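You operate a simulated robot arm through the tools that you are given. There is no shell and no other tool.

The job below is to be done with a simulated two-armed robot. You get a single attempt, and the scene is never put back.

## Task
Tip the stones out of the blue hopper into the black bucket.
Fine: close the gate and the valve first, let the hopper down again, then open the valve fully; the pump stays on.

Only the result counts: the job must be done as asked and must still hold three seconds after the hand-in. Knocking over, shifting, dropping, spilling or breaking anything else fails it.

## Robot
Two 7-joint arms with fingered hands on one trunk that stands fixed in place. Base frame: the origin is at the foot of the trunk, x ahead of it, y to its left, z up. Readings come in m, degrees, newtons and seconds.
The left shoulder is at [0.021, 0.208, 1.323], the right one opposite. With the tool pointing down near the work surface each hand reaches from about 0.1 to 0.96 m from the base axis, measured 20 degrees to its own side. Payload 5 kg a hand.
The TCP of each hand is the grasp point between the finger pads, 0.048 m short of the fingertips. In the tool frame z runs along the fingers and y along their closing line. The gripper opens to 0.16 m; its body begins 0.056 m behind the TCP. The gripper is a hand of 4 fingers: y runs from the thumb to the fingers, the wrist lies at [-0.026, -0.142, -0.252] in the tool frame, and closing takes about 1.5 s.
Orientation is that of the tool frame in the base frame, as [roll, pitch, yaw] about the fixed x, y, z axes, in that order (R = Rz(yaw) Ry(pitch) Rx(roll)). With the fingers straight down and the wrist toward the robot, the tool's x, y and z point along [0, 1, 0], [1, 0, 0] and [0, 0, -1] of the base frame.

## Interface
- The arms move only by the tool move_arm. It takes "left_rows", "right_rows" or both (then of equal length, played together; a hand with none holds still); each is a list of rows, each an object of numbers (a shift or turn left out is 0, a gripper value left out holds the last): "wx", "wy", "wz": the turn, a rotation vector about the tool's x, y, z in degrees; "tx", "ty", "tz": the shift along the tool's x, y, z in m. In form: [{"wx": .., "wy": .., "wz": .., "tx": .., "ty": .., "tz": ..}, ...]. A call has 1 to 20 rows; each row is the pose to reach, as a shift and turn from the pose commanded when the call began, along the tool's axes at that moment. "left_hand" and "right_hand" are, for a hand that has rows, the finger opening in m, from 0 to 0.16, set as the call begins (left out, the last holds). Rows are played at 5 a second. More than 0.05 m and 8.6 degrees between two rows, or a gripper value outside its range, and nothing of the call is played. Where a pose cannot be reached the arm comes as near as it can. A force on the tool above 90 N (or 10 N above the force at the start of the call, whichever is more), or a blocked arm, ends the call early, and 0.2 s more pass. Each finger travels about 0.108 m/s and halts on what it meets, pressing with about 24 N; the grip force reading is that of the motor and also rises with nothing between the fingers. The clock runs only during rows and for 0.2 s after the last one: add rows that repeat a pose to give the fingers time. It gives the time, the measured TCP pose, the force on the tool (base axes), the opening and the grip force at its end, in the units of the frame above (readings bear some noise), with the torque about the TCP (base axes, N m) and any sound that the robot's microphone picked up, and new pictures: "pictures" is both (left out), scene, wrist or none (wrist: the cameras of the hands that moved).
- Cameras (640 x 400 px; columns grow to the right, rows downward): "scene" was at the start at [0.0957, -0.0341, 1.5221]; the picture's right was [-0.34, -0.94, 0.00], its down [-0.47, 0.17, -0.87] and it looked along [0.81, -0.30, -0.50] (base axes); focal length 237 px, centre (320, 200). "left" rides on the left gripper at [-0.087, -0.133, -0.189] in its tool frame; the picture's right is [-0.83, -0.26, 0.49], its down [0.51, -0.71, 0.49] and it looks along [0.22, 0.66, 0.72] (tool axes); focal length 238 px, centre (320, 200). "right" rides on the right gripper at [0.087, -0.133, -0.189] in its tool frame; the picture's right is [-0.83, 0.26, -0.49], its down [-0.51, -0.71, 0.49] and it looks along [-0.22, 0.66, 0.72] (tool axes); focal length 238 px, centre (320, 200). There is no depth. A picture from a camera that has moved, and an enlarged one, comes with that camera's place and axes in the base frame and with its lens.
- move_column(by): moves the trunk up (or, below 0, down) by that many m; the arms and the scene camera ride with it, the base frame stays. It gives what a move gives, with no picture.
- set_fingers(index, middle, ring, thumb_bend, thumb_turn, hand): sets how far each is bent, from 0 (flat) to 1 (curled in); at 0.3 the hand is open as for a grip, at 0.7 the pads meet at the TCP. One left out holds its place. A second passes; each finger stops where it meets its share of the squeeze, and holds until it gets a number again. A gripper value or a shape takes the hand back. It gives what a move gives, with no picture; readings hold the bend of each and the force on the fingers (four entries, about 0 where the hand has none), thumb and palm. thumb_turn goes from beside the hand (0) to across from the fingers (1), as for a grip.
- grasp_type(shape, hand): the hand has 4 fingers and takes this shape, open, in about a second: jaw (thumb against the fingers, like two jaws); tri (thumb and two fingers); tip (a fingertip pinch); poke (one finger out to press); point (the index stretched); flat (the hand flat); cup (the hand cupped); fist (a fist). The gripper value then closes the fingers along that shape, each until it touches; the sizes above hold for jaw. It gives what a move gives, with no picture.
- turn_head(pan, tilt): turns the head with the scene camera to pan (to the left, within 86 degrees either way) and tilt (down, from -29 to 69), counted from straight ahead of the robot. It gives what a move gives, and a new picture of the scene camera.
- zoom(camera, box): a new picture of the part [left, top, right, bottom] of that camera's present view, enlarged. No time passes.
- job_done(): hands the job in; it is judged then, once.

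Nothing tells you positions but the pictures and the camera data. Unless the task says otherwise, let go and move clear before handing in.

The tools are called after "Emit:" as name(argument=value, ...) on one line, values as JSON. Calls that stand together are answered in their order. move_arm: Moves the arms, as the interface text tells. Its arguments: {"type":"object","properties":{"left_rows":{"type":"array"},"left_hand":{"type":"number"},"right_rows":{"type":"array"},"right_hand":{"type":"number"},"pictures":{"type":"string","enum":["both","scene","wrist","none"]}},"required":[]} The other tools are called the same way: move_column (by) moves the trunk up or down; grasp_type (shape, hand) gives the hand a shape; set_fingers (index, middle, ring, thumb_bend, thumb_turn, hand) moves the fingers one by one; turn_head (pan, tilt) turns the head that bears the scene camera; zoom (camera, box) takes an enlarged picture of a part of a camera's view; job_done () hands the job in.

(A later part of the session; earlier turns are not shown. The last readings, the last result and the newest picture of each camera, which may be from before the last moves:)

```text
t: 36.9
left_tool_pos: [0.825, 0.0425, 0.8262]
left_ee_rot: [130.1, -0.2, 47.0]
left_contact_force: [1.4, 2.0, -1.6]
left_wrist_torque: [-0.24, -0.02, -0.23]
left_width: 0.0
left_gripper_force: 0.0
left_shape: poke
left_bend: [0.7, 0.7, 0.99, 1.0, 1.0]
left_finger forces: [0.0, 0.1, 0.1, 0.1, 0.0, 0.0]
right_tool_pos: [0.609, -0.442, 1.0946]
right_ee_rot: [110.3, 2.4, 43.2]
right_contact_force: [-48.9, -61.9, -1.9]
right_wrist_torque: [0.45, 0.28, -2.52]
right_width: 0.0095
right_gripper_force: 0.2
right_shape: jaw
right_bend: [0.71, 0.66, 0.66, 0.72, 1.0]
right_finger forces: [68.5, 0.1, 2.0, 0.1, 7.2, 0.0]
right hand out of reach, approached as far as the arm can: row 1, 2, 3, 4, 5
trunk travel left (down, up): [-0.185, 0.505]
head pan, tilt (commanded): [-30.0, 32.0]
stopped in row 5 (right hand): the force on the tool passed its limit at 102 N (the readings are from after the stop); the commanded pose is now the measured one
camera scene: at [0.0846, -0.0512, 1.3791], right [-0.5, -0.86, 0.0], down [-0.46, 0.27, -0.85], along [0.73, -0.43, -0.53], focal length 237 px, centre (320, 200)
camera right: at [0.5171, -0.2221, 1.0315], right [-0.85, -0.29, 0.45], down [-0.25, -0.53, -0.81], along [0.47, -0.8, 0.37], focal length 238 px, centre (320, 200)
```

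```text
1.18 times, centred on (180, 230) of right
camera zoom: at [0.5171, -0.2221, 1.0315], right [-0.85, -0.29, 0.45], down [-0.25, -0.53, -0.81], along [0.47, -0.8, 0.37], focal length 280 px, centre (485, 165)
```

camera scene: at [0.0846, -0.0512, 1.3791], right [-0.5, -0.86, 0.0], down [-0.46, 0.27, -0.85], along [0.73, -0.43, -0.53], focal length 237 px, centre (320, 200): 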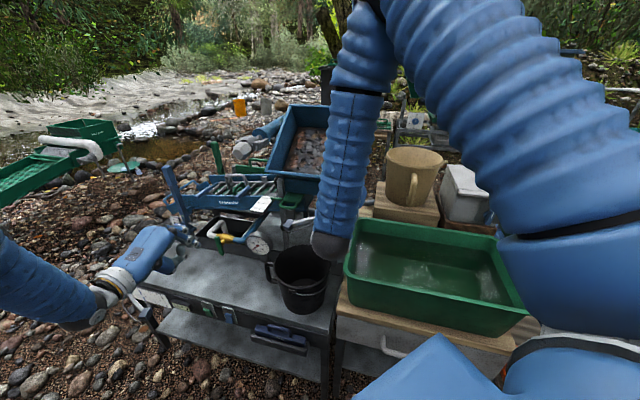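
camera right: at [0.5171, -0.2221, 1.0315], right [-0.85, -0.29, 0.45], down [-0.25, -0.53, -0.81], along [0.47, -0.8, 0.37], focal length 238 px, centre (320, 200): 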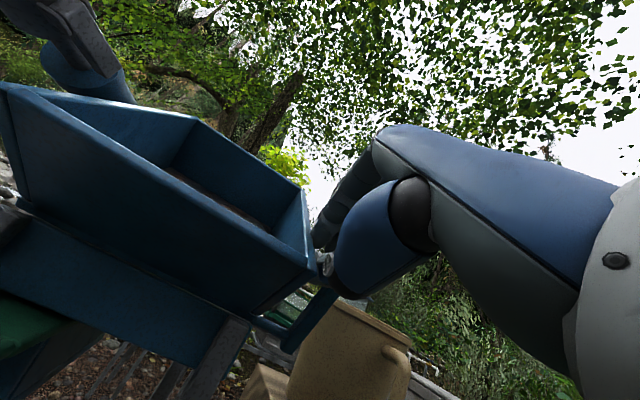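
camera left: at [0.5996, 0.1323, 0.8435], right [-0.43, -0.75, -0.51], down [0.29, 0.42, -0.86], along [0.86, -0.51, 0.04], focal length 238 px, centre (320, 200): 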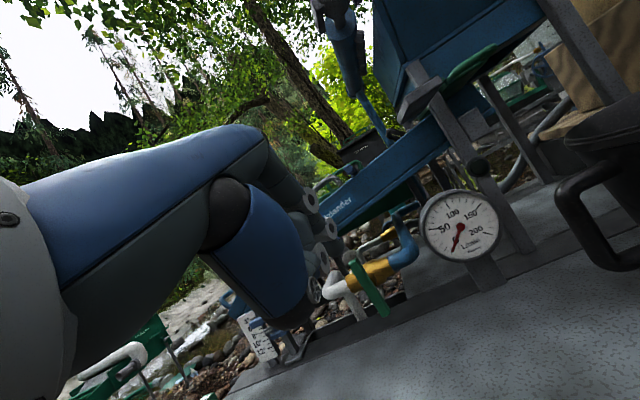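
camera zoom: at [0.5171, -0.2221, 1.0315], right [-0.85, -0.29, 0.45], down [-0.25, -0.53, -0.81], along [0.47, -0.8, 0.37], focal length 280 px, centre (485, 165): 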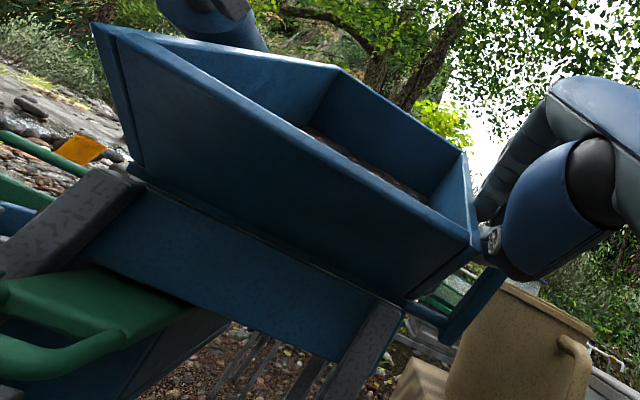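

The arm came to a reach limit and drifted left, so the index is now pressing on the hopper wall and the hopper has dropped back. I'll zoom in before making any move.

Emit:
zoom(camera="right", box=[240, 200, 400, 380])

Emit:
zoom(camera="scene", box=[250, 90, 410, 220])

```text
2.22 times, centred on (320, 290) of right
camera zoom: at [0.5171, -0.2221, 1.0315], right [-0.85, -0.29, 0.45], down [-0.25, -0.53, -0.81], along [0.47, -0.8, 0.37], focal length 530 px, centre (320, 0)
```

zoom: 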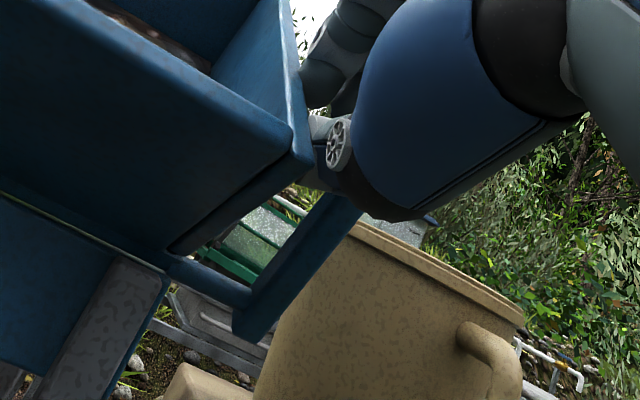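

```text
3.08 times, centred on (330, 155) of scene
camera zoom: at [0.0846, -0.0512, 1.3791], right [-0.5, -0.86, 0.0], down [-0.46, 0.27, -0.85], along [0.73, -0.43, -0.53], focal length 728 px, centre (289, 338)
```

zoom: 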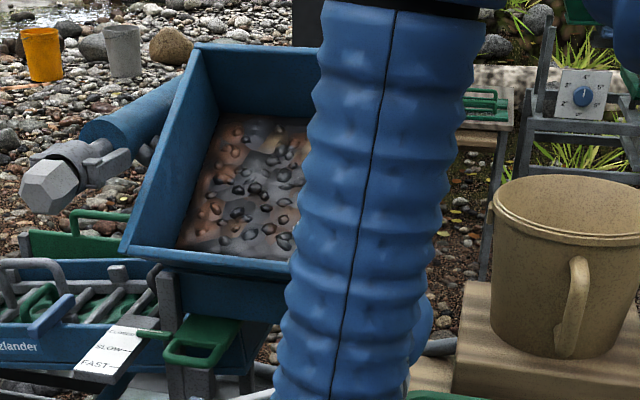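

The bar is still between thumb and fingers but has slid toward the ring finger, and the arm is folded up too tight for more tilt. I'll loosen slightly, move right off the wall, let the hopper down along the arc, then raise the trunk and try again.

Emit:
move_arm(right_rows=[{"wx": 6, "wy": 1.5, "wz": 1.0, "tx": -0.0145, "ty": 0.0004, "tz": -0.0008}, {"wx": 13, "wy": 3, "wz": 0.7, "tx": -0.0267, "ty": 0.0033, "tz": -0.0028}, {"wx": 20, "wy": 4.1, "wz": 0.4, "tx": -0.0329, "ty": 0.0072, "tz": -0.0047}, {"wx": 27, "wy": 4.1, "wz": 0.2, "tx": -0.0331, "ty": 0.0131, "tz": -0.0056}, {"wx": 33, "wy": 4.1, "wz": 0, "tx": -0.0333, "ty": 0.0211, "tz": -0.005}, {"wx": 38, "wy": 4.1, "wz": -0.2, "tx": -0.0333, "ty": 0.0291, "tz": -0.0037}], right_hand=0.06, pictures="both")

Emit:
zoom(camera="right", box=[200, 120, 400, 380])

```text
t: 38.3
left_tool_pos: [0.8281, 0.0414, 0.825]
left_ee_rot: [130.0, 0.0, 46.9]
left_contact_force: [0.5, 0.8, -0.1]
left_wrist_torque: [-0.01, -0.03, 0.02]
left_width: 0.0
left_gripper_force: 0.1
left_shape: poke
left_bend: [0.7, 0.7, 0.99, 1.0, 1.0]
left_finger forces: [0.0, 0.1, 0.0, 0.0, 0.0, 0.0]
right_tool_pos: [0.5986, -0.4583, 1.125]
right_ee_rot: [148.2, -0.6, 48.1]
right_contact_force: [1.5, -6.2, 0.4]
right_wrist_torque: [-0.01, -0.03, -0.01]
right_width: 0.0611
right_gripper_force: 0.0
right_shape: jaw
right_bend: [0.74, 0.48, 0.48, 0.73, 1.0]
right_finger forces: [0.1, 5.1, 0.0, 0.0, 0.0, 0.0]
trunk travel left (down, up): [-0.185, 0.505]
head pan, tilt (commanded): [-30.0, 32.0]
camera scene: at [0.0884, -0.0483, 1.3789], right [-0.5, -0.87, 0.0], down [-0.46, 0.27, -0.85], along [0.73, -0.42, -0.53], focal length 237 px, centre (320, 200)
camera right: at [0.4982, -0.2532, 1.2166], right [-0.59, -0.6, 0.54], down [-0.59, -0.14, -0.8], along [0.55, -0.79, -0.27], focal length 238 px, centre (320, 200)
```

scene: 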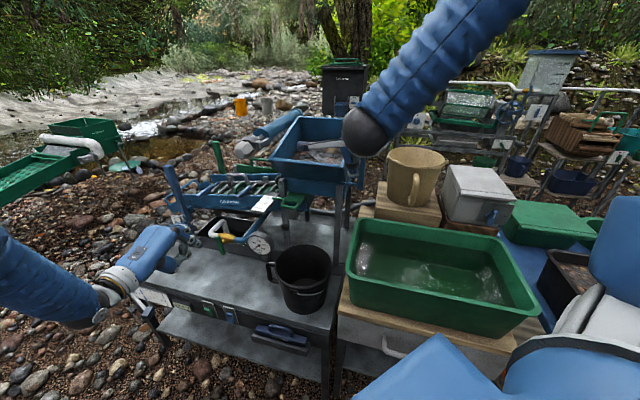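
right: 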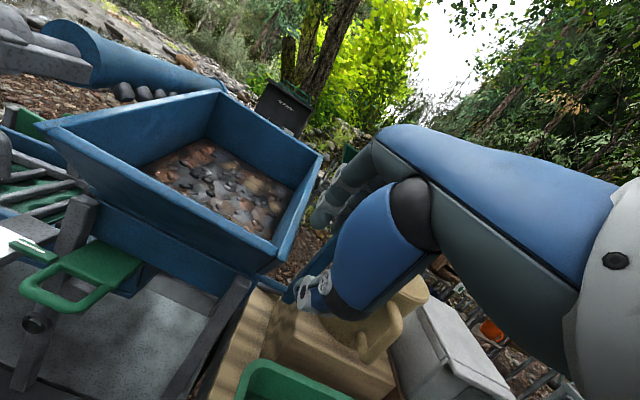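

```text
1.54 times, centred on (300, 250) of right
camera zoom: at [0.4982, -0.2532, 1.2166], right [-0.59, -0.6, 0.54], down [-0.59, -0.14, -0.8], along [0.55, -0.79, -0.27], focal length 367 px, centre (351, 123)
```

zoom: 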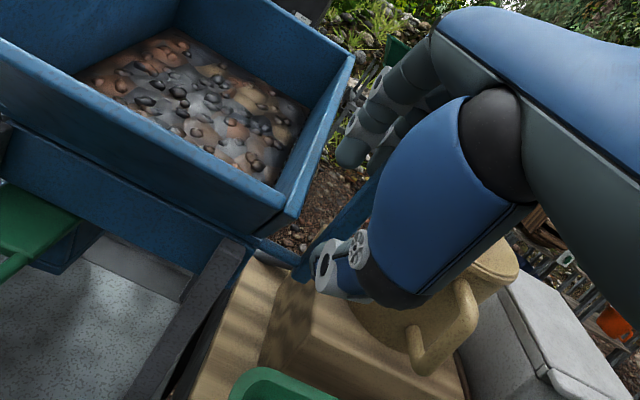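

The hopper is coming down under control. I'll bring the lever the rest of the way upright.

Emit:
move_arm(right_rows=[{"wx": 4, "tx": -0.003, "ty": 0.0097, "tz": 0.0003}, {"wx": 8, "tx": -0.006, "ty": 0.0193, "tz": 0.0014}, {"wx": 12, "tx": -0.009, "ty": 0.0289, "tz": 0.003}, {"wx": 16, "tx": -0.011, "ty": 0.0383, "tz": 0.0054}, {"wx": 20, "tx": -0.011, "ty": 0.0475, "tz": 0.0084}, {"wx": 24, "tx": -0.011, "ty": 0.0565, "tz": 0.012}, {"wx": 28, "tx": -0.011, "ty": 0.0653, "tz": 0.0163}, {"wx": 31, "tx": -0.011, "ty": 0.0716, "tz": 0.0199}], right_hand=0.06, pictures="both")

Emit:
zoom(camera="scene", box=[250, 80, 410, 200])

```text
t: 40.1
left_tool_pos: [0.8269, 0.0398, 0.825]
left_ee_rot: [129.9, 0.0, 46.9]
left_contact_force: [-0.2, 0.2, -0.2]
left_wrist_torque: [0.0, -0.02, 0.06]
left_width: 0.0003
left_gripper_force: 0.1
left_shape: poke
left_bend: [0.7, 0.7, 0.99, 1.0, 1.0]
left_finger forces: [0.1, 0.0, 0.0, 0.1, 0.0, 0.1]
right_tool_pos: [0.6426, -0.5142, 1.1481]
right_ee_rot: [179.2, -0.6, 48.0]
right_contact_force: [0.3, -0.2, 1.0]
right_wrist_torque: [-0.02, -0.01, 0.0]
right_width: 0.0597
right_gripper_force: 0.0
right_shape: jaw
right_bend: [0.74, 0.5, 0.48, 0.73, 1.0]
right_finger forces: [0.0, 0.0, 0.0, 0.0, 0.1, 0.0]
trunk travel left (down, up): [-0.185, 0.505]
head pan, tilt (commanded): [-30.0, 32.0]
camera scene: at [0.0887, -0.0475, 1.379], right [-0.5, -0.87, 0.0], down [-0.46, 0.26, -0.85], along [0.73, -0.42, -0.53], focal length 237 px, centre (320, 200)
camera right: at [0.5999, -0.3613, 1.3345], right [-0.37, -0.79, 0.48], down [-0.86, 0.1, -0.51], along [0.35, -0.6, -0.72], focal length 238 px, centre (320, 200)
```

scene: 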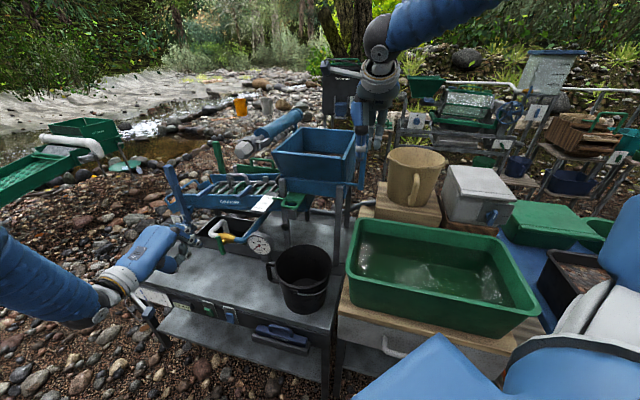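
right: 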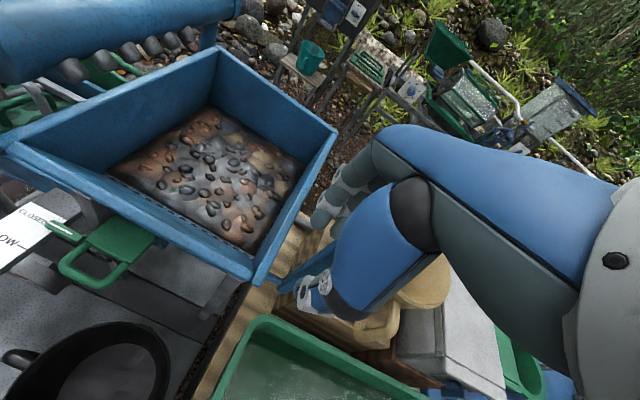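

```text
3.33 times, centred on (330, 140) of scene
camera zoom: at [0.0887, -0.0475, 1.379], right [-0.5, -0.87, 0.0], down [-0.46, 0.26, -0.85], along [0.73, -0.42, -0.53], focal length 789 px, centre (287, 400)
```

zoom: 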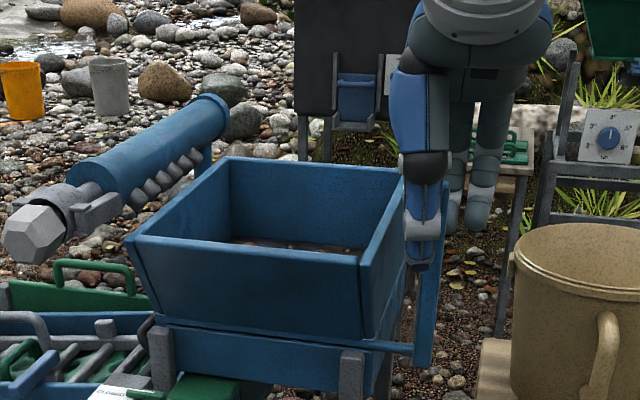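

The hopper is back down with its load intact. I'll open the hand, lift clear, and raise the trunk so the right arm has more room for the full swing.

Emit:
move_arm(right_rows=[{}, {}, {}, {}, {"tz": -0.03, "wz": 0.5}, {"tz": -0.065, "wz": 1.0}, {"tz": -0.1, "wz": 1.5}], right_hand=0.16, pictures="none")

Emit:
move_column(by=0.24)

Emit:
turn_head(pan=-30, tilt=38)

Emit:
zoom(camera="right", box=[160, 100, 400, 400])

```text
t: 41.7
left_tool_pos: [0.8265, 0.0442, 0.8251]
left_ee_rot: [129.9, -0.1, 46.9]
left_contact_force: [1.2, 1.1, 0.6]
left_wrist_torque: [-0.05, -0.02, -0.06]
left_width: 0.0
left_gripper_force: 0.1
left_shape: poke
left_bend: [0.7, 0.7, 0.99, 1.0, 1.0]
left_finger forces: [0.1, 0.0, 0.0, 0.0, 0.1, 0.1]
right_tool_pos: [0.6413, -0.5112, 1.2497]
right_ee_rot: [179.1, -0.4, 46.6]
right_contact_force: [-0.8, 1.1, 0.2]
right_wrist_torque: [-0.22, -0.07, -0.07]
right_width: 0.1598
right_gripper_force: 0.0
right_shape: jaw
right_bend: [0.3, 0.3, 0.3, 0.3, 0.97]
right_finger forces: [0.0, 0.1, 0.0, 0.1, 0.0, 0.0]
trunk travel left (down, up): [-0.185, 0.505]
head pan, tilt (commanded): [-30.0, 32.0]
```

```text
t: 44.2
left_tool_pos: [0.8277, 0.0412, 1.0648]
left_ee_rot: [130.0, 0.0, 46.9]
left_contact_force: [0.2, -0.3, 0.0]
left_wrist_torque: [-0.02, 0.03, 0.04]
left_width: 0.0
left_gripper_force: 0.1
left_shape: poke
left_bend: [0.7, 0.7, 0.99, 1.0, 1.0]
left_finger forces: [0.0, 0.0, 0.0, 0.0, 0.1, 0.0]
right_tool_pos: [0.6416, -0.5154, 1.4865]
right_ee_rot: [179.2, -0.7, 46.5]
right_contact_force: [-0.5, 0.5, 0.1]
right_wrist_torque: [0.0, 0.05, -0.03]
right_width: 0.1596
right_gripper_force: 0.0
right_shape: jaw
right_bend: [0.3, 0.3, 0.3, 0.3, 0.97]
right_finger forces: [0.1, 0.1, 0.0, 0.0, 0.0, 0.1]
trunk travel left (down, up): [-0.425, 0.265]
head pan, tilt (commanded): [-30.0, 32.0]
```

```text
t: 44.9
left_tool_pos: [0.8269, 0.0404, 1.0653]
left_ee_rot: [130.0, 0.0, 46.7]
left_contact_force: [0.1, -0.5, 0.1]
left_wrist_torque: [0.0, 0.02, 0.01]
left_width: 0.0004
left_gripper_force: 0.1
left_shape: poke
left_bend: [0.7, 0.7, 0.99, 1.0, 1.0]
left_finger forces: [0.0, 0.0, 0.0, 0.0, 0.0, 0.0]
right_tool_pos: [0.6411, -0.5148, 1.488]
right_ee_rot: [179.2, -0.6, 46.5]
right_contact_force: [0.2, -0.4, 0.1]
right_wrist_torque: [-0.01, -0.04, 0.0]
right_width: 0.1597
right_gripper_force: 0.0
right_shape: jaw
right_bend: [0.3, 0.3, 0.3, 0.3, 0.97]
right_finger forces: [0.1, 0.1, 0.0, 0.0, 0.0, 0.1]
trunk travel left (down, up): [-0.425, 0.265]
head pan, tilt (commanded): [-30.0, 38.0]
camera scene: at [0.0858, -0.0461, 1.6098], right [-0.5, -0.87, 0.0], down [-0.53, 0.31, -0.79], along [0.68, -0.39, -0.62], focal length 237 px, centre (320, 200)
```

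scene: 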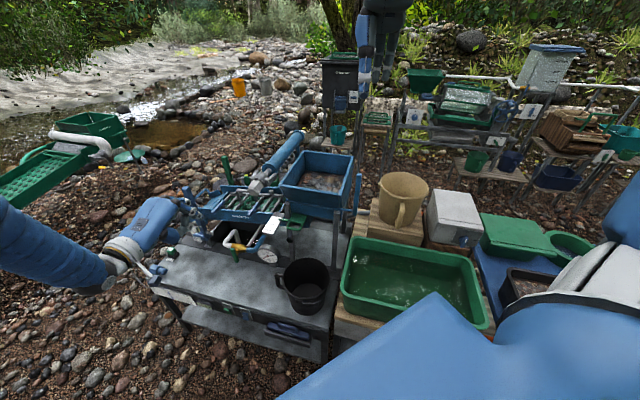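

```text
1.33 times, centred on (280, 250) of right
camera zoom: at [0.602, -0.3604, 1.6755], right [-0.4, -0.78, 0.48], down [-0.85, 0.12, -0.51], along [0.34, -0.61, -0.72], focal length 318 px, centre (373, 133)
```

zoom: 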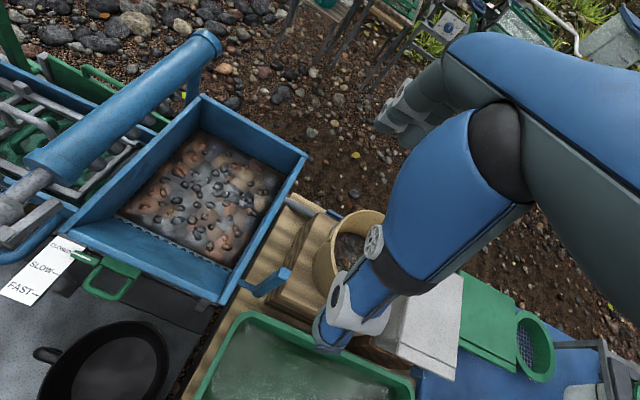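

From up here I get a good top view. I'll use it to measure the bucket against the hopper lip more accurately.

Emit:
zoom(camera="right", box=[160, 100, 320, 400])

Emit:
zoom(camera="scene", box=[220, 130, 380, 330])

Emit:
zoom(camera="scene", box=[270, 130, 370, 200])

```text
1.33 times, centred on (240, 250) of right
camera zoom: at [0.602, -0.3604, 1.6755], right [-0.4, -0.78, 0.48], down [-0.85, 0.12, -0.51], along [0.34, -0.61, -0.72], focal length 318 px, centre (427, 133)
```

zoom: 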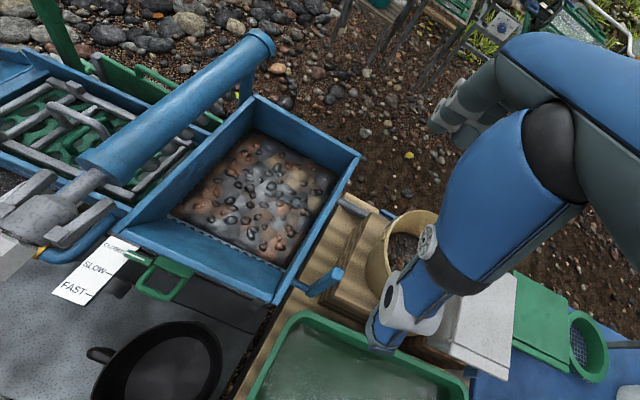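

```text
2.00 times, centred on (300, 230) of scene
camera zoom: at [0.0858, -0.0461, 1.6098], right [-0.5, -0.87, 0.0], down [-0.53, 0.31, -0.79], along [0.68, -0.39, -0.62], focal length 473 px, centre (360, 140)
```

zoom: 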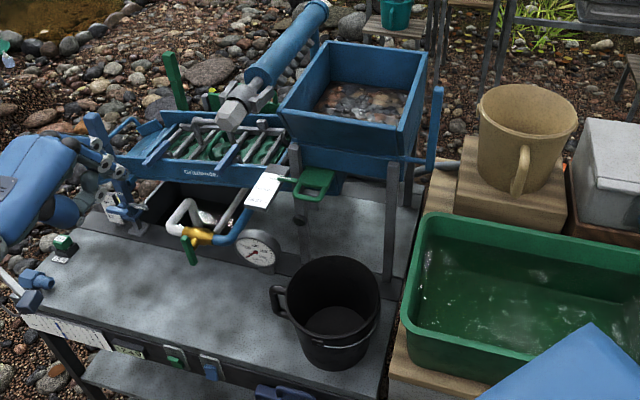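

```text
5.71 times, centred on (320, 165) of scene
camera zoom: at [0.0858, -0.0461, 1.6098], right [-0.5, -0.87, 0.0], down [-0.53, 0.31, -0.79], along [0.68, -0.39, -0.62], focal length 1352 px, centre (320, 400)
```

zoom: 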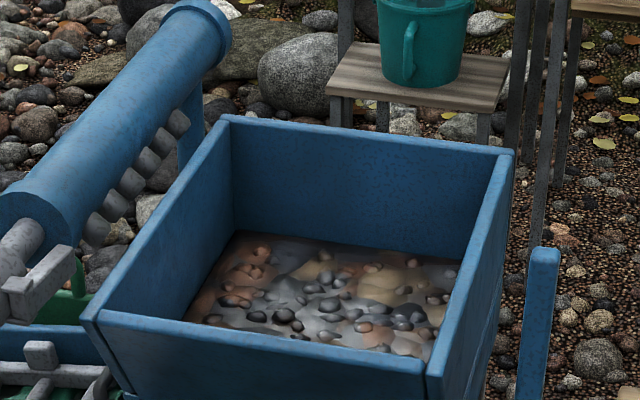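

The measurements agree: the lip swings to just over the bucket's near rim, so the throw of the stones should carry them in. I'll lower the open right hand round the bar again.

Emit:
move_arm(right_rows=[{"tz": 0.043}, {"tz": 0.086}, {"tz": 0.129}, {"tz": 0.172}, {"tz": 0.215}, {"tz": 0.258}, {"tz": 0.3}, {"tz": 0.34}], right_hand=0.16, pictures="none")

Emit:
zoom(camera="right", box=[240, 130, 400, 380])

Emit:
zoom(camera="scene", box=[320, 100, 420, 230])

```text
t: 46.7
left_tool_pos: [0.8283, 0.0413, 1.0657]
left_ee_rot: [130.1, -0.1, 46.9]
left_contact_force: [0.4, 0.3, -0.7]
left_wrist_torque: [0.02, 0.02, -0.03]
left_width: 0.0
left_gripper_force: 0.2
left_shape: poke
left_bend: [0.7, 0.7, 0.99, 1.0, 1.0]
left_finger forces: [0.0, 0.0, 0.1, 0.0, 0.1, 0.0]
right_tool_pos: [0.6491, -0.5178, 1.1479]
right_ee_rot: [179.1, -0.6, 46.4]
right_contact_force: [0.7, -0.4, 1.6]
right_wrist_torque: [0.04, 0.16, 0.03]
right_width: 0.1601
right_gripper_force: 0.0
right_shape: jaw
right_bend: [0.3, 0.3, 0.3, 0.3, 0.97]
right_finger forces: [0.0, 0.0, 0.0, 0.0, 0.0, 0.0]
trunk travel left (down, up): [-0.425, 0.265]
head pan, tilt (commanded): [-30.0, 38.0]
```

```text
1.60 times, centred on (320, 255) of right
camera zoom: at [0.6098, -0.363, 1.3361], right [-0.4, -0.78, 0.48], down [-0.85, 0.12, -0.51], along [0.34, -0.61, -0.71], focal length 381 px, centre (320, 112)
```

zoom: 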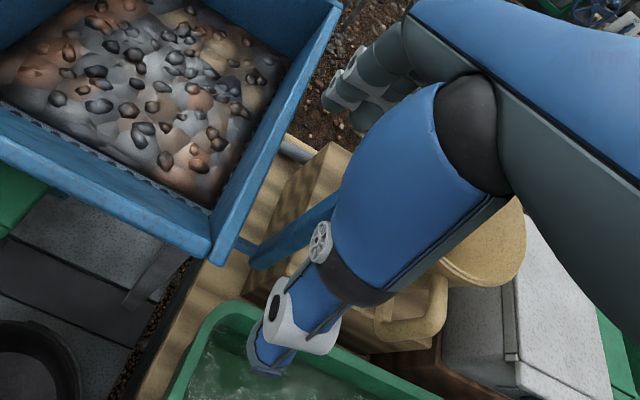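

```text
3.08 times, centred on (370, 165) of scene
camera zoom: at [0.0874, -0.0465, 1.6096], right [-0.5, -0.87, 0.0], down [-0.53, 0.31, -0.79], along [0.68, -0.39, -0.62], focal length 728 px, centre (166, 308)
```

zoom: 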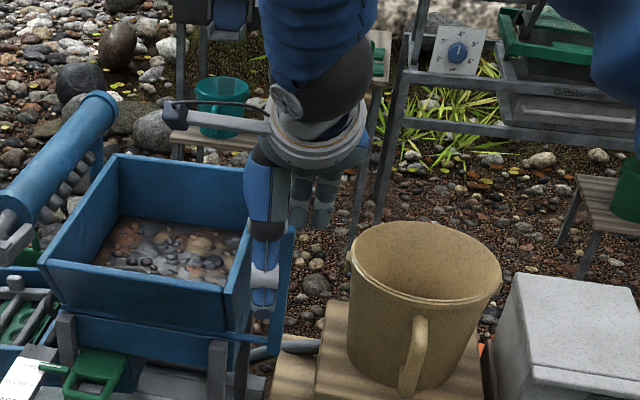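

The hand is round the bar. I'll centre it slightly and close.

Emit:
move_arm(right_rows=[{"tx": -0.005, "ty": -0.005}, {"tx": -0.005, "ty": -0.005}, {"tx": -0.005, "ty": -0.005}, {"tx": -0.005, "ty": -0.005}, {"tx": -0.005, "ty": -0.005}, {"tx": -0.005, "ty": -0.005}, {"tx": -0.005, "ty": -0.005}, {"tx": -0.005, "ty": -0.005}], right_hand=0.01, pictures="none")

Emit:
zoom(camera="right", box=[240, 130, 400, 330])

Emit:
zoom(camera="scene", box=[330, 120, 400, 220])

```text
t: 48.5
left_tool_pos: [0.8277, 0.0424, 1.0643]
left_ee_rot: [130.0, 0.0, 46.9]
left_contact_force: [0.0, 0.3, 0.5]
left_wrist_torque: [-0.02, -0.05, 0.01]
left_width: 0.0003
left_gripper_force: 0.1
left_shape: poke
left_bend: [0.7, 0.7, 0.99, 1.0, 1.0]
left_finger forces: [0.0, 0.0, 0.0, 0.0, 0.0, 0.1]
right_tool_pos: [0.6404, -0.5163, 1.1495]
right_ee_rot: [179.2, -0.5, 46.4]
right_contact_force: [-0.4, 0.5, 2.2]
right_wrist_torque: [-0.01, 0.03, 0.05]
right_width: 0.0105
right_gripper_force: 0.0
right_shape: jaw
right_bend: [0.71, 0.65, 0.66, 0.72, 1.0]
right_finger forces: [0.1, 2.2, 0.0, 0.0, 2.3, 0.1]
trunk travel left (down, up): [-0.425, 0.265]
head pan, tilt (commanded): [-30.0, 38.0]
```

```text
2.00 times, centred on (320, 230) of right
camera zoom: at [0.6012, -0.3624, 1.3367], right [-0.4, -0.78, 0.48], down [-0.85, 0.12, -0.51], along [0.34, -0.61, -0.72], focal length 477 px, centre (320, 140)
```

zoom: 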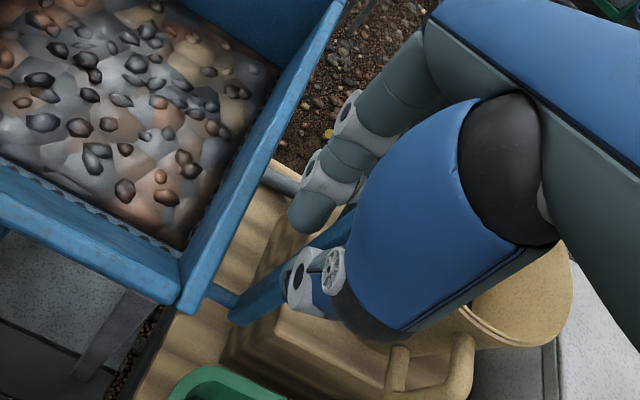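

```text
4.00 times, centred on (365, 170) of scene
camera zoom: at [0.0856, -0.0458, 1.6098], right [-0.5, -0.87, 0.0], down [-0.53, 0.31, -0.79], along [0.68, -0.39, -0.62], focal length 947 px, centre (140, 320)
```

zoom: 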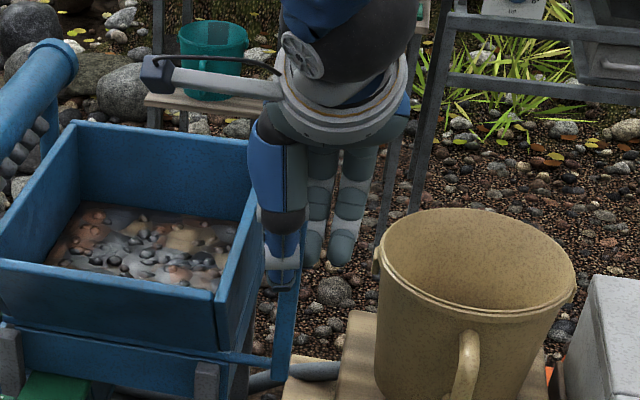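

The middle finger and thumb hold the bar, with index and ring on either side of it. I'll pull along the arc to 40° again.

Emit:
move_arm(right_rows=[{"wx": -4, "ty": -0.0101, "tz": 0.0004}, {"wx": -8, "ty": -0.0201, "tz": 0.0014, "tx": 0.001}, {"wx": -12, "ty": -0.03, "tz": 0.0032, "tx": 0.001}, {"wx": -16, "ty": -0.0398, "tz": 0.0056, "tx": 0.002}, {"wx": -20, "ty": -0.0494, "tz": 0.0087, "tx": 0.002}, {"wx": -24, "ty": -0.0588, "tz": 0.0125, "tx": 0.003}, {"wx": -28, "ty": -0.0678, "tz": 0.0169, "tx": 0.003}, {"wx": -32, "ty": -0.0766, "tz": 0.022, "tx": 0.004}, {"wx": -36, "ty": -0.0849, "tz": 0.0276, "tx": 0.004}, {"wx": -40, "ty": -0.0929, "tz": 0.0338, "tx": 0.004}], right_hand=0.01, pictures="both")

Emit:
zoom(camera="right", box=[0, 60, 360, 400])

```text
t: 50.7
left_tool_pos: [0.8287, 0.0409, 1.0645]
left_ee_rot: [130.1, 0.0, 46.8]
left_contact_force: [0.4, 1.0, -0.6]
left_wrist_torque: [-0.02, 0.03, 0.01]
left_width: 0.0
left_gripper_force: 0.0
left_shape: poke
left_bend: [0.7, 0.7, 0.99, 1.0, 1.0]
left_finger forces: [0.0, 0.0, 0.0, 0.0, 0.0, 0.1]
right_tool_pos: [0.5751, -0.448, 1.1116]
right_ee_rot: [139.2, -0.5, 46.5]
right_contact_force: [0.7, -8.4, 8.6]
right_wrist_torque: [-0.49, -0.14, -0.1]
right_width: 0.0112
right_gripper_force: 0.0
right_shape: jaw
right_bend: [0.71, 0.62, 0.66, 0.72, 1.0]
right_finger forces: [0.1, 9.3, 0.0, 0.0, 0.1, 0.0]
trunk travel left (down, up): [-0.425, 0.265]
head pan, tilt (commanded): [-30.0, 38.0]
camera scene: at [0.0854, -0.0459, 1.6097], right [-0.5, -0.87, 0.0], down [-0.53, 0.31, -0.79], along [0.68, -0.39, -0.62], focal length 237 px, centre (320, 200)
camera right: at [0.4728, -0.2317, 1.1689], right [-0.67, -0.53, 0.53], down [-0.5, -0.21, -0.84], along [0.55, -0.82, -0.12], focal length 238 px, centre (320, 200)
```

scene: 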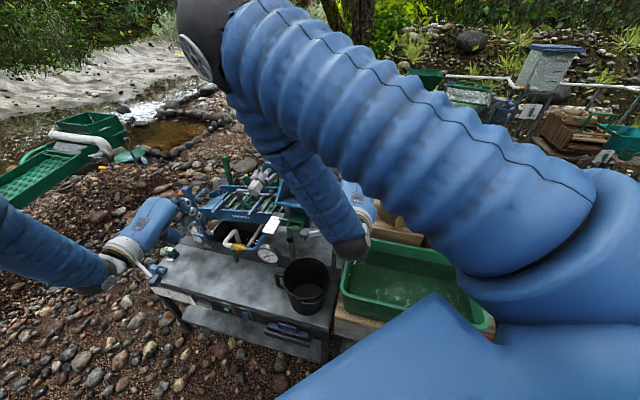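
right: 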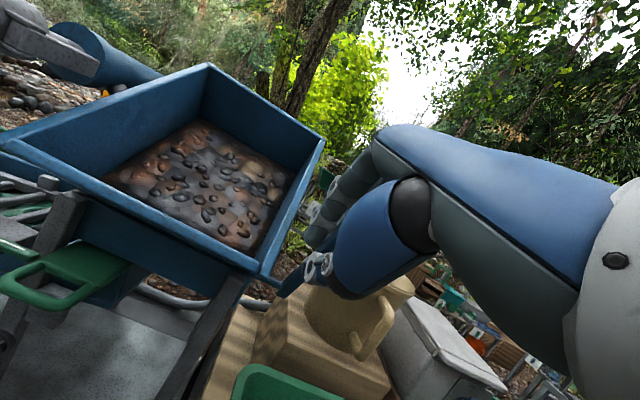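

```text
1.18 times, centred on (180, 230) of right
camera zoom: at [0.4728, -0.2317, 1.1689], right [-0.67, -0.53, 0.53], down [-0.5, -0.21, -0.84], along [0.55, -0.82, -0.12], focal length 280 px, centre (485, 165)
```

zoom: 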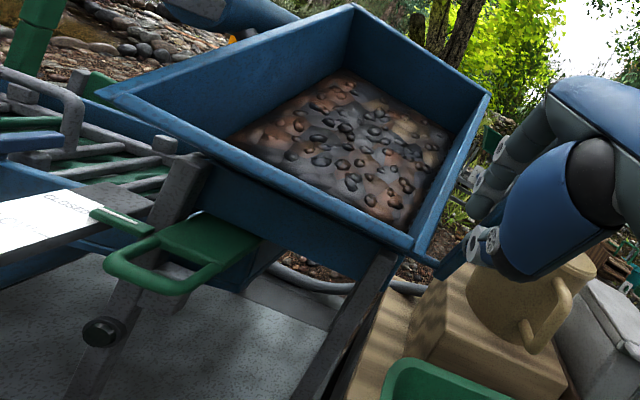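

No reach limit this time. I'll go on to 60°.

Emit:
move_arm(right_rows=[{"wx": -4, "ty": -0.0101, "tz": 0.0004}, {"wx": -8, "ty": -0.0201, "tz": 0.0014}, {"wx": -12, "ty": -0.03, "tz": 0.0032, "tx": 0.001}, {"wx": -16, "ty": -0.0398, "tz": 0.0056, "tx": 0.001}, {"wx": -20, "ty": -0.0494, "tz": 0.0087, "tx": 0.001}], right_hand=0.01, pictures="both")

Emit:
zoom(camera="right", box=[0, 60, 360, 400])

```text
t: 51.9
left_tool_pos: [0.8272, 0.0406, 1.0651]
left_ee_rot: [129.9, 0.0, 46.9]
left_contact_force: [-0.4, -0.1, -0.7]
left_wrist_torque: [-0.05, -0.02, -0.01]
left_width: 0.0
left_gripper_force: 0.1
left_shape: poke
left_bend: [0.7, 0.7, 0.99, 1.0, 1.0]
left_finger forces: [0.0, 0.0, 0.0, 0.1, 0.0, 0.1]
right_tool_pos: [0.5544, -0.4249, 1.0718]
right_ee_rot: [119.3, -0.6, 46.6]
right_contact_force: [-1.3, -2.1, 6.7]
right_wrist_torque: [-0.3, -0.07, -0.1]
right_width: 0.0108
right_gripper_force: 0.1
right_shape: jaw
right_bend: [0.71, 0.64, 0.66, 0.72, 1.0]
right_finger forces: [0.0, 5.6, 0.0, 0.0, 0.0, 0.0]
trunk travel left (down, up): [-0.425, 0.265]
head pan, tilt (commanded): [-30.0, 38.0]
camera scene: at [0.0855, -0.0456, 1.6097], right [-0.5, -0.87, 0.0], down [-0.53, 0.31, -0.79], along [0.68, -0.39, -0.62], focal length 237 px, centre (320, 200)
camera right: at [0.4473, -0.2045, 1.0503], right [-0.79, -0.4, 0.45], down [-0.28, -0.42, -0.86], along [0.54, -0.81, 0.22], focal length 238 px, centre (320, 200)
```

scene: 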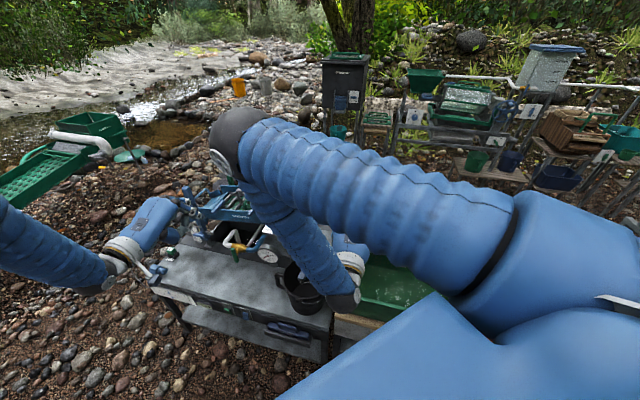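
right: 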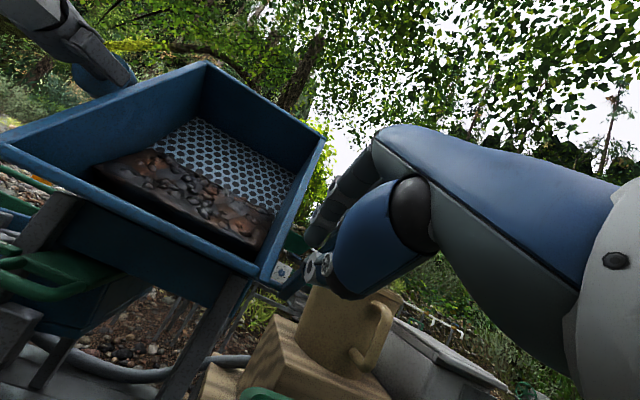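

```text
1.18 times, centred on (180, 230) of right
camera zoom: at [0.4473, -0.2045, 1.0503], right [-0.79, -0.4, 0.45], down [-0.28, -0.42, -0.86], along [0.54, -0.81, 0.22], focal length 280 px, centre (485, 165)
```

zoom: 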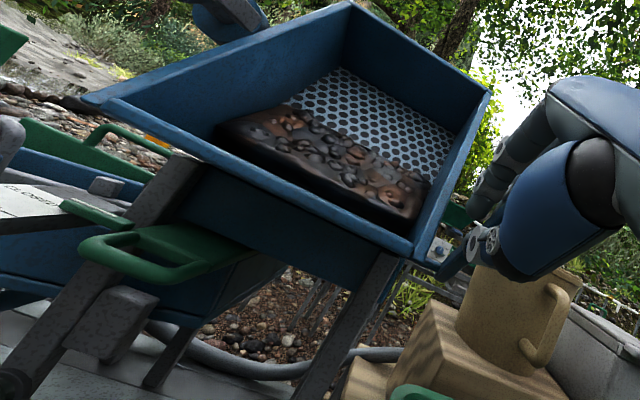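

All clear at 60°. I'll keep going through the pour to about 88°.

Emit:
move_arm(right_rows=[{"wx": -4, "ty": -0.0101, "tz": 0.0004}, {"wx": -8, "ty": -0.0201, "tz": 0.0014}, {"wx": -12, "ty": -0.03, "tz": 0.0032}, {"wx": -16, "ty": -0.0398, "tz": 0.0056, "tx": 0.001}, {"wx": -20, "ty": -0.0494, "tz": 0.0087, "tx": 0.001}, {"wx": -24, "ty": -0.0588, "tz": 0.0125, "tx": 0.001}, {"wx": -28, "ty": -0.0678, "tz": 0.0169, "tx": 0.001}], right_hand=0.01, pictures="both")

Emit:
zoom(camera="right", box=[0, 60, 360, 400])

Emit:
zoom(camera="scene", box=[230, 200, 390, 340])

```text
t: 53.5
left_tool_pos: [0.8273, 0.0402, 1.0652]
left_ee_rot: [130.0, 0.0, 46.7]
left_contact_force: [-0.4, -0.6, 0.8]
left_wrist_torque: [0.0, 0.03, -0.01]
left_width: 0.0
left_gripper_force: 0.0
left_shape: poke
left_bend: [0.7, 0.7, 0.99, 1.0, 1.0]
left_finger forces: [0.0, 0.0, 0.0, 0.0, 0.1, 0.0]
right_tool_pos: [0.5505, -0.4269, 1.0029]
right_ee_rot: [91.4, -0.6, 46.4]
right_contact_force: [-3.1, 2.9, -0.4]
right_wrist_torque: [-0.03, 0.05, -0.02]
right_width: 0.0107
right_gripper_force: 0.1
right_shape: jaw
right_bend: [0.71, 0.65, 0.66, 0.72, 1.0]
right_finger forces: [0.3, 2.3, 0.0, 0.0, 3.4, 0.0]
right hand out of reach, approached as far as the arm can: row 6, 7
trunk travel left (down, up): [-0.425, 0.265]
head pan, tilt (commanded): [-30.0, 38.0]
camera scene: at [0.0859, -0.0463, 1.6097], right [-0.5, -0.87, 0.0], down [-0.53, 0.31, -0.79], along [0.68, -0.39, -0.62], focal length 237 px, centre (320, 200)
camera right: at [0.4714, -0.2316, 0.875], right [-0.93, -0.28, 0.26], down [0.0, -0.69, -0.73], along [0.38, -0.67, 0.64], focal length 238 px, centre (320, 200)
```

scene: 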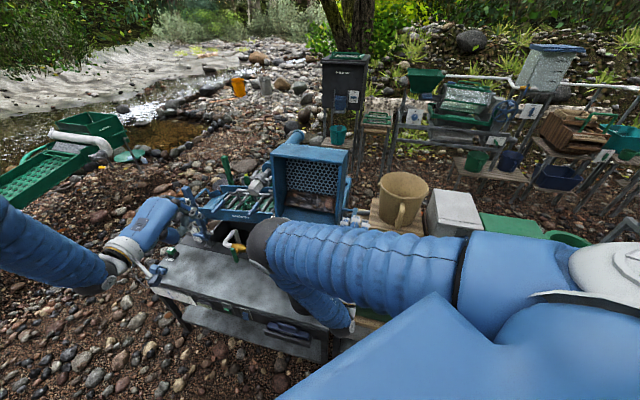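
right: 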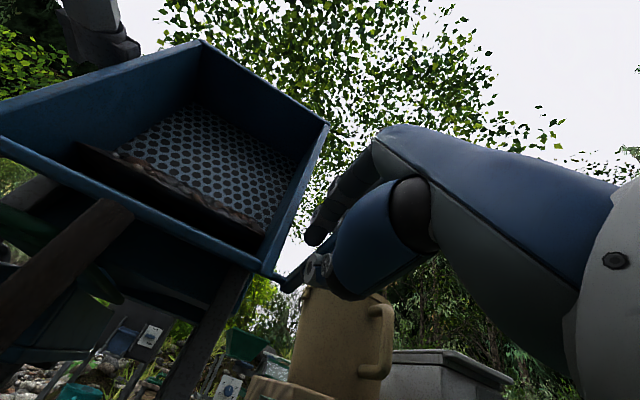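

```text
1.18 times, centred on (180, 230) of right
camera zoom: at [0.4714, -0.2316, 0.875], right [-0.93, -0.28, 0.26], down [0.0, -0.69, -0.73], along [0.38, -0.67, 0.64], focal length 280 px, centre (485, 165)
```

zoom: 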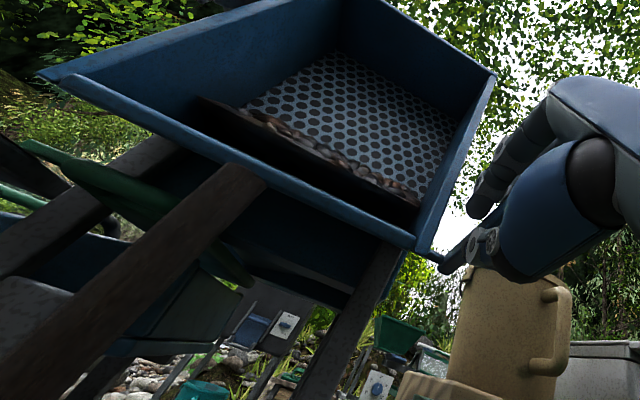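

```text
2.86 times, centred on (310, 270) of scene
camera zoom: at [0.0859, -0.0463, 1.6097], right [-0.5, -0.87, 0.0], down [-0.53, 0.31, -0.79], along [0.68, -0.39, -0.62], focal length 676 px, centre (349, 0)
```

zoom: 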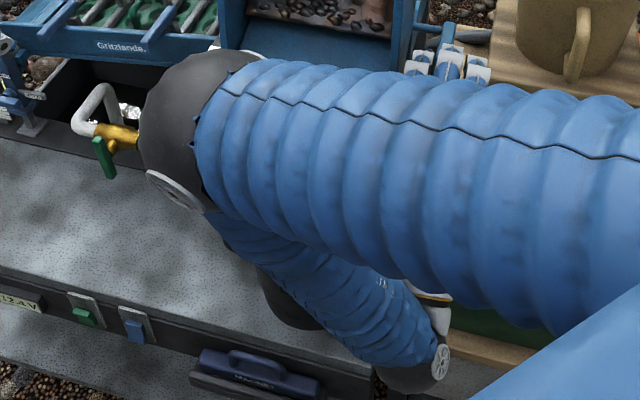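

At about 88° the stones are still in the hopper. I'll zoom in to check its true angle and what limits it.

Emit:
zoom(camera="scene", box=[250, 120, 370, 240])

Emit:
zoom(camera="right", box=[60, 80, 340, 300])

Emit:
zoom(camera="left", box=[300, 0, 640, 400])

```text
3.33 times, centred on (310, 180) of scene
camera zoom: at [0.0859, -0.0463, 1.6097], right [-0.5, -0.87, 0.0], down [-0.53, 0.31, -0.79], along [0.68, -0.39, -0.62], focal length 789 px, centre (353, 267)
```

zoom: 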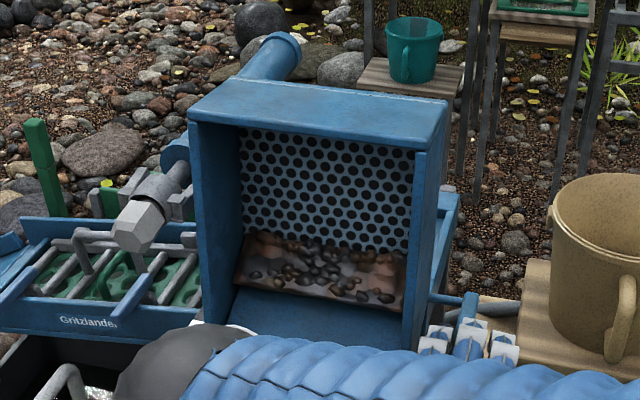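

```text
1.82 times, centred on (200, 190) of right
camera zoom: at [0.4714, -0.2316, 0.875], right [-0.93, -0.28, 0.26], down [0.0, -0.69, -0.73], along [0.38, -0.67, 0.64], focal length 433 px, centre (538, 218)
```

zoom: 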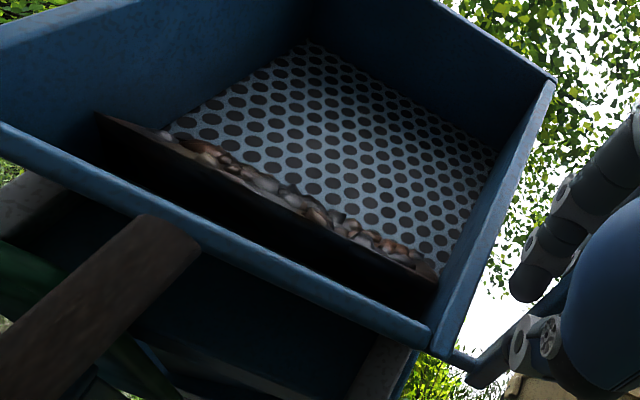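

```text
1.00 times, centred on (470, 200) of left (not enlarged: the box is as wide or as high as the picture)
camera zoom: at [0.6004, 0.1348, 1.0841], right [-0.42, -0.75, -0.51], down [0.29, 0.42, -0.86], along [0.86, -0.51, 0.04], focal length 238 px, centre (170, 200)
```

zoom: 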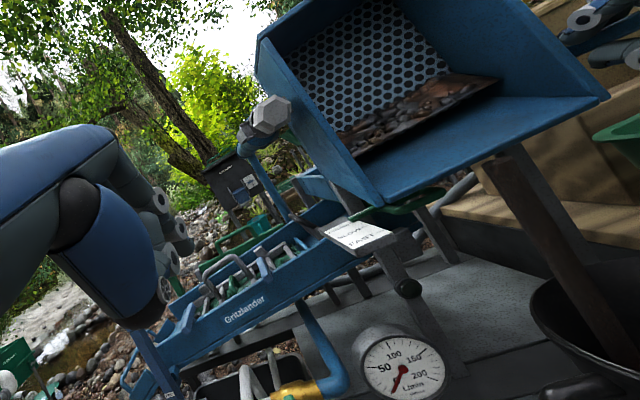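

The stones are pouring now: a brown stream runs from the lip down toward the bucket. I'll zoom in to check where it lands.

Emit:
zoom(camera="left", box=[580, 120, 640, 400])

Emit:
zoom(camera="left", box=[500, 120, 640, 400])

Emit:
zoom(camera="right", box=[0, 160, 240, 400])

```text
1.43 times, centred on (610, 260) of left
camera zoom: at [0.6004, 0.1348, 1.0841], right [-0.42, -0.75, -0.51], down [0.29, 0.42, -0.86], along [0.86, -0.51, 0.04], focal length 340 px, centre (-94, 114)
```

zoom: 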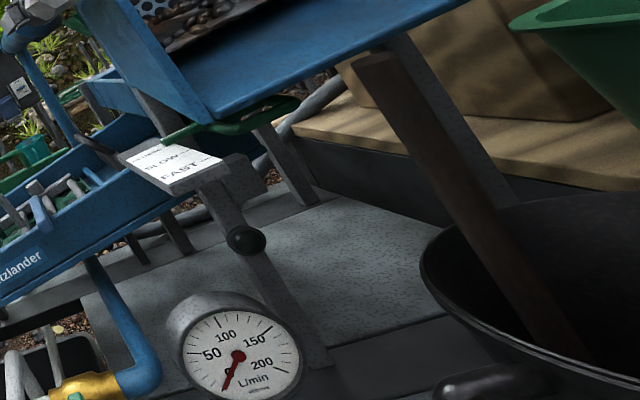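

```text
1.43 times, centred on (570, 260) of left
camera zoom: at [0.6004, 0.1348, 1.0841], right [-0.42, -0.75, -0.51], down [0.29, 0.42, -0.86], along [0.86, -0.51, 0.04], focal length 340 px, centre (-37, 114)
```

zoom: 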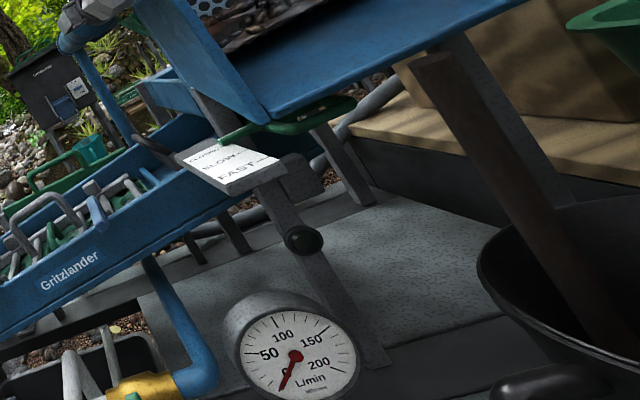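

```text
1.67 times, centred on (120, 280) of right
camera zoom: at [0.4714, -0.2316, 0.875], right [-0.93, -0.28, 0.26], down [0.0, -0.69, -0.73], along [0.38, -0.67, 0.64], focal length 397 px, centre (653, 67)
```

zoom: 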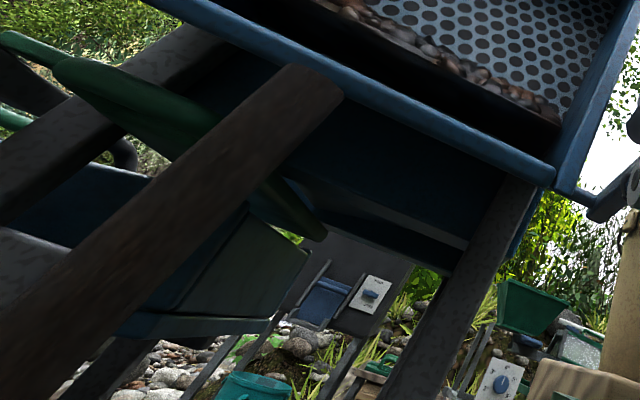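

The stream falls cleanly into the bucket's mouth. I'll hold here and let the stones run out.

Emit:
move_arm(right_rows=[{}, {}, {}, {}, {}, {}, {}, {}, {}, {}], pictures="none")

Emit:
zoom(camera="left", box=[400, 0, 640, 400])

Emit:
zoom(camera="scene", box=[250, 120, 370, 240])

```text
t: 55.7
left_tool_pos: [0.8279, 0.0405, 1.0653]
left_ee_rot: [130.0, 0.0, 46.7]
left_contact_force: [-0.3, 0.2, -0.1]
left_wrist_torque: [-0.03, -0.03, 0.02]
left_width: 0.0001
left_gripper_force: 0.0
left_shape: poke
left_bend: [0.7, 0.7, 0.99, 1.0, 1.0]
left_finger forces: [0.0, 0.0, 0.0, 0.0, 0.0, 0.0]
right_tool_pos: [0.5494, -0.4275, 1.0031]
right_ee_rot: [91.3, -0.6, 46.4]
right_contact_force: [-3.6, 2.3, -1.8]
right_wrist_torque: [0.11, 0.11, -0.04]
right_width: 0.0105
right_gripper_force: 0.0
right_shape: jaw
right_bend: [0.71, 0.66, 0.66, 0.72, 1.0]
right_finger forces: [0.1, 1.5, 0.0, 0.0, 4.6, 0.0]
trunk travel left (down, up): [-0.425, 0.265]
head pan, tilt (commanded): [-30.0, 38.0]
```

```text
1.00 times, centred on (520, 200) of left (not enlarged: the box is as wide or as high as the picture)
camera zoom: at [0.6002, 0.1352, 1.0842], right [-0.42, -0.75, -0.51], down [0.29, 0.42, -0.86], along [0.86, -0.51, 0.04], focal length 238 px, centre (120, 200)
```

zoom: 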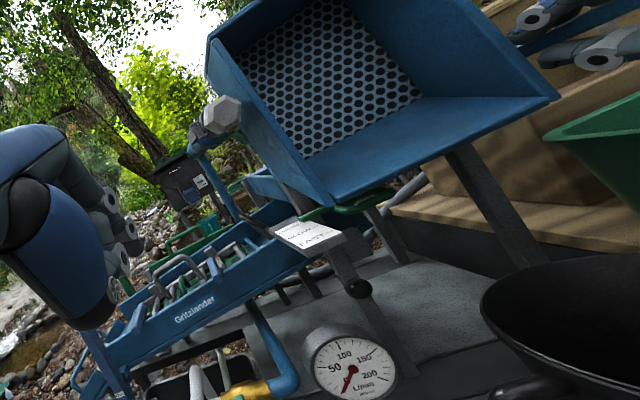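

```text
3.33 times, centred on (310, 180) of scene
camera zoom: at [0.0856, -0.0458, 1.6098], right [-0.5, -0.87, 0.0], down [-0.53, 0.31, -0.79], along [0.68, -0.39, -0.62], focal length 789 px, centre (353, 267)
```

zoom: 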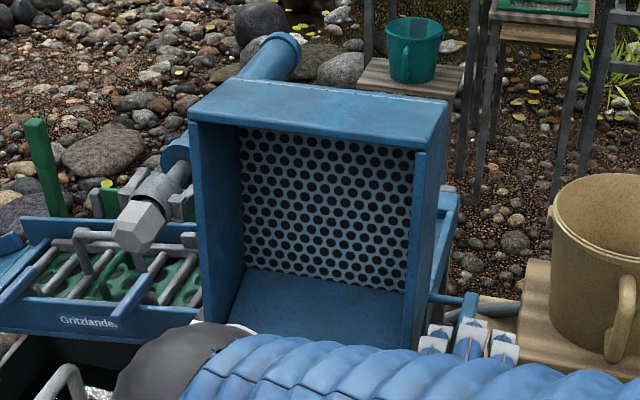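

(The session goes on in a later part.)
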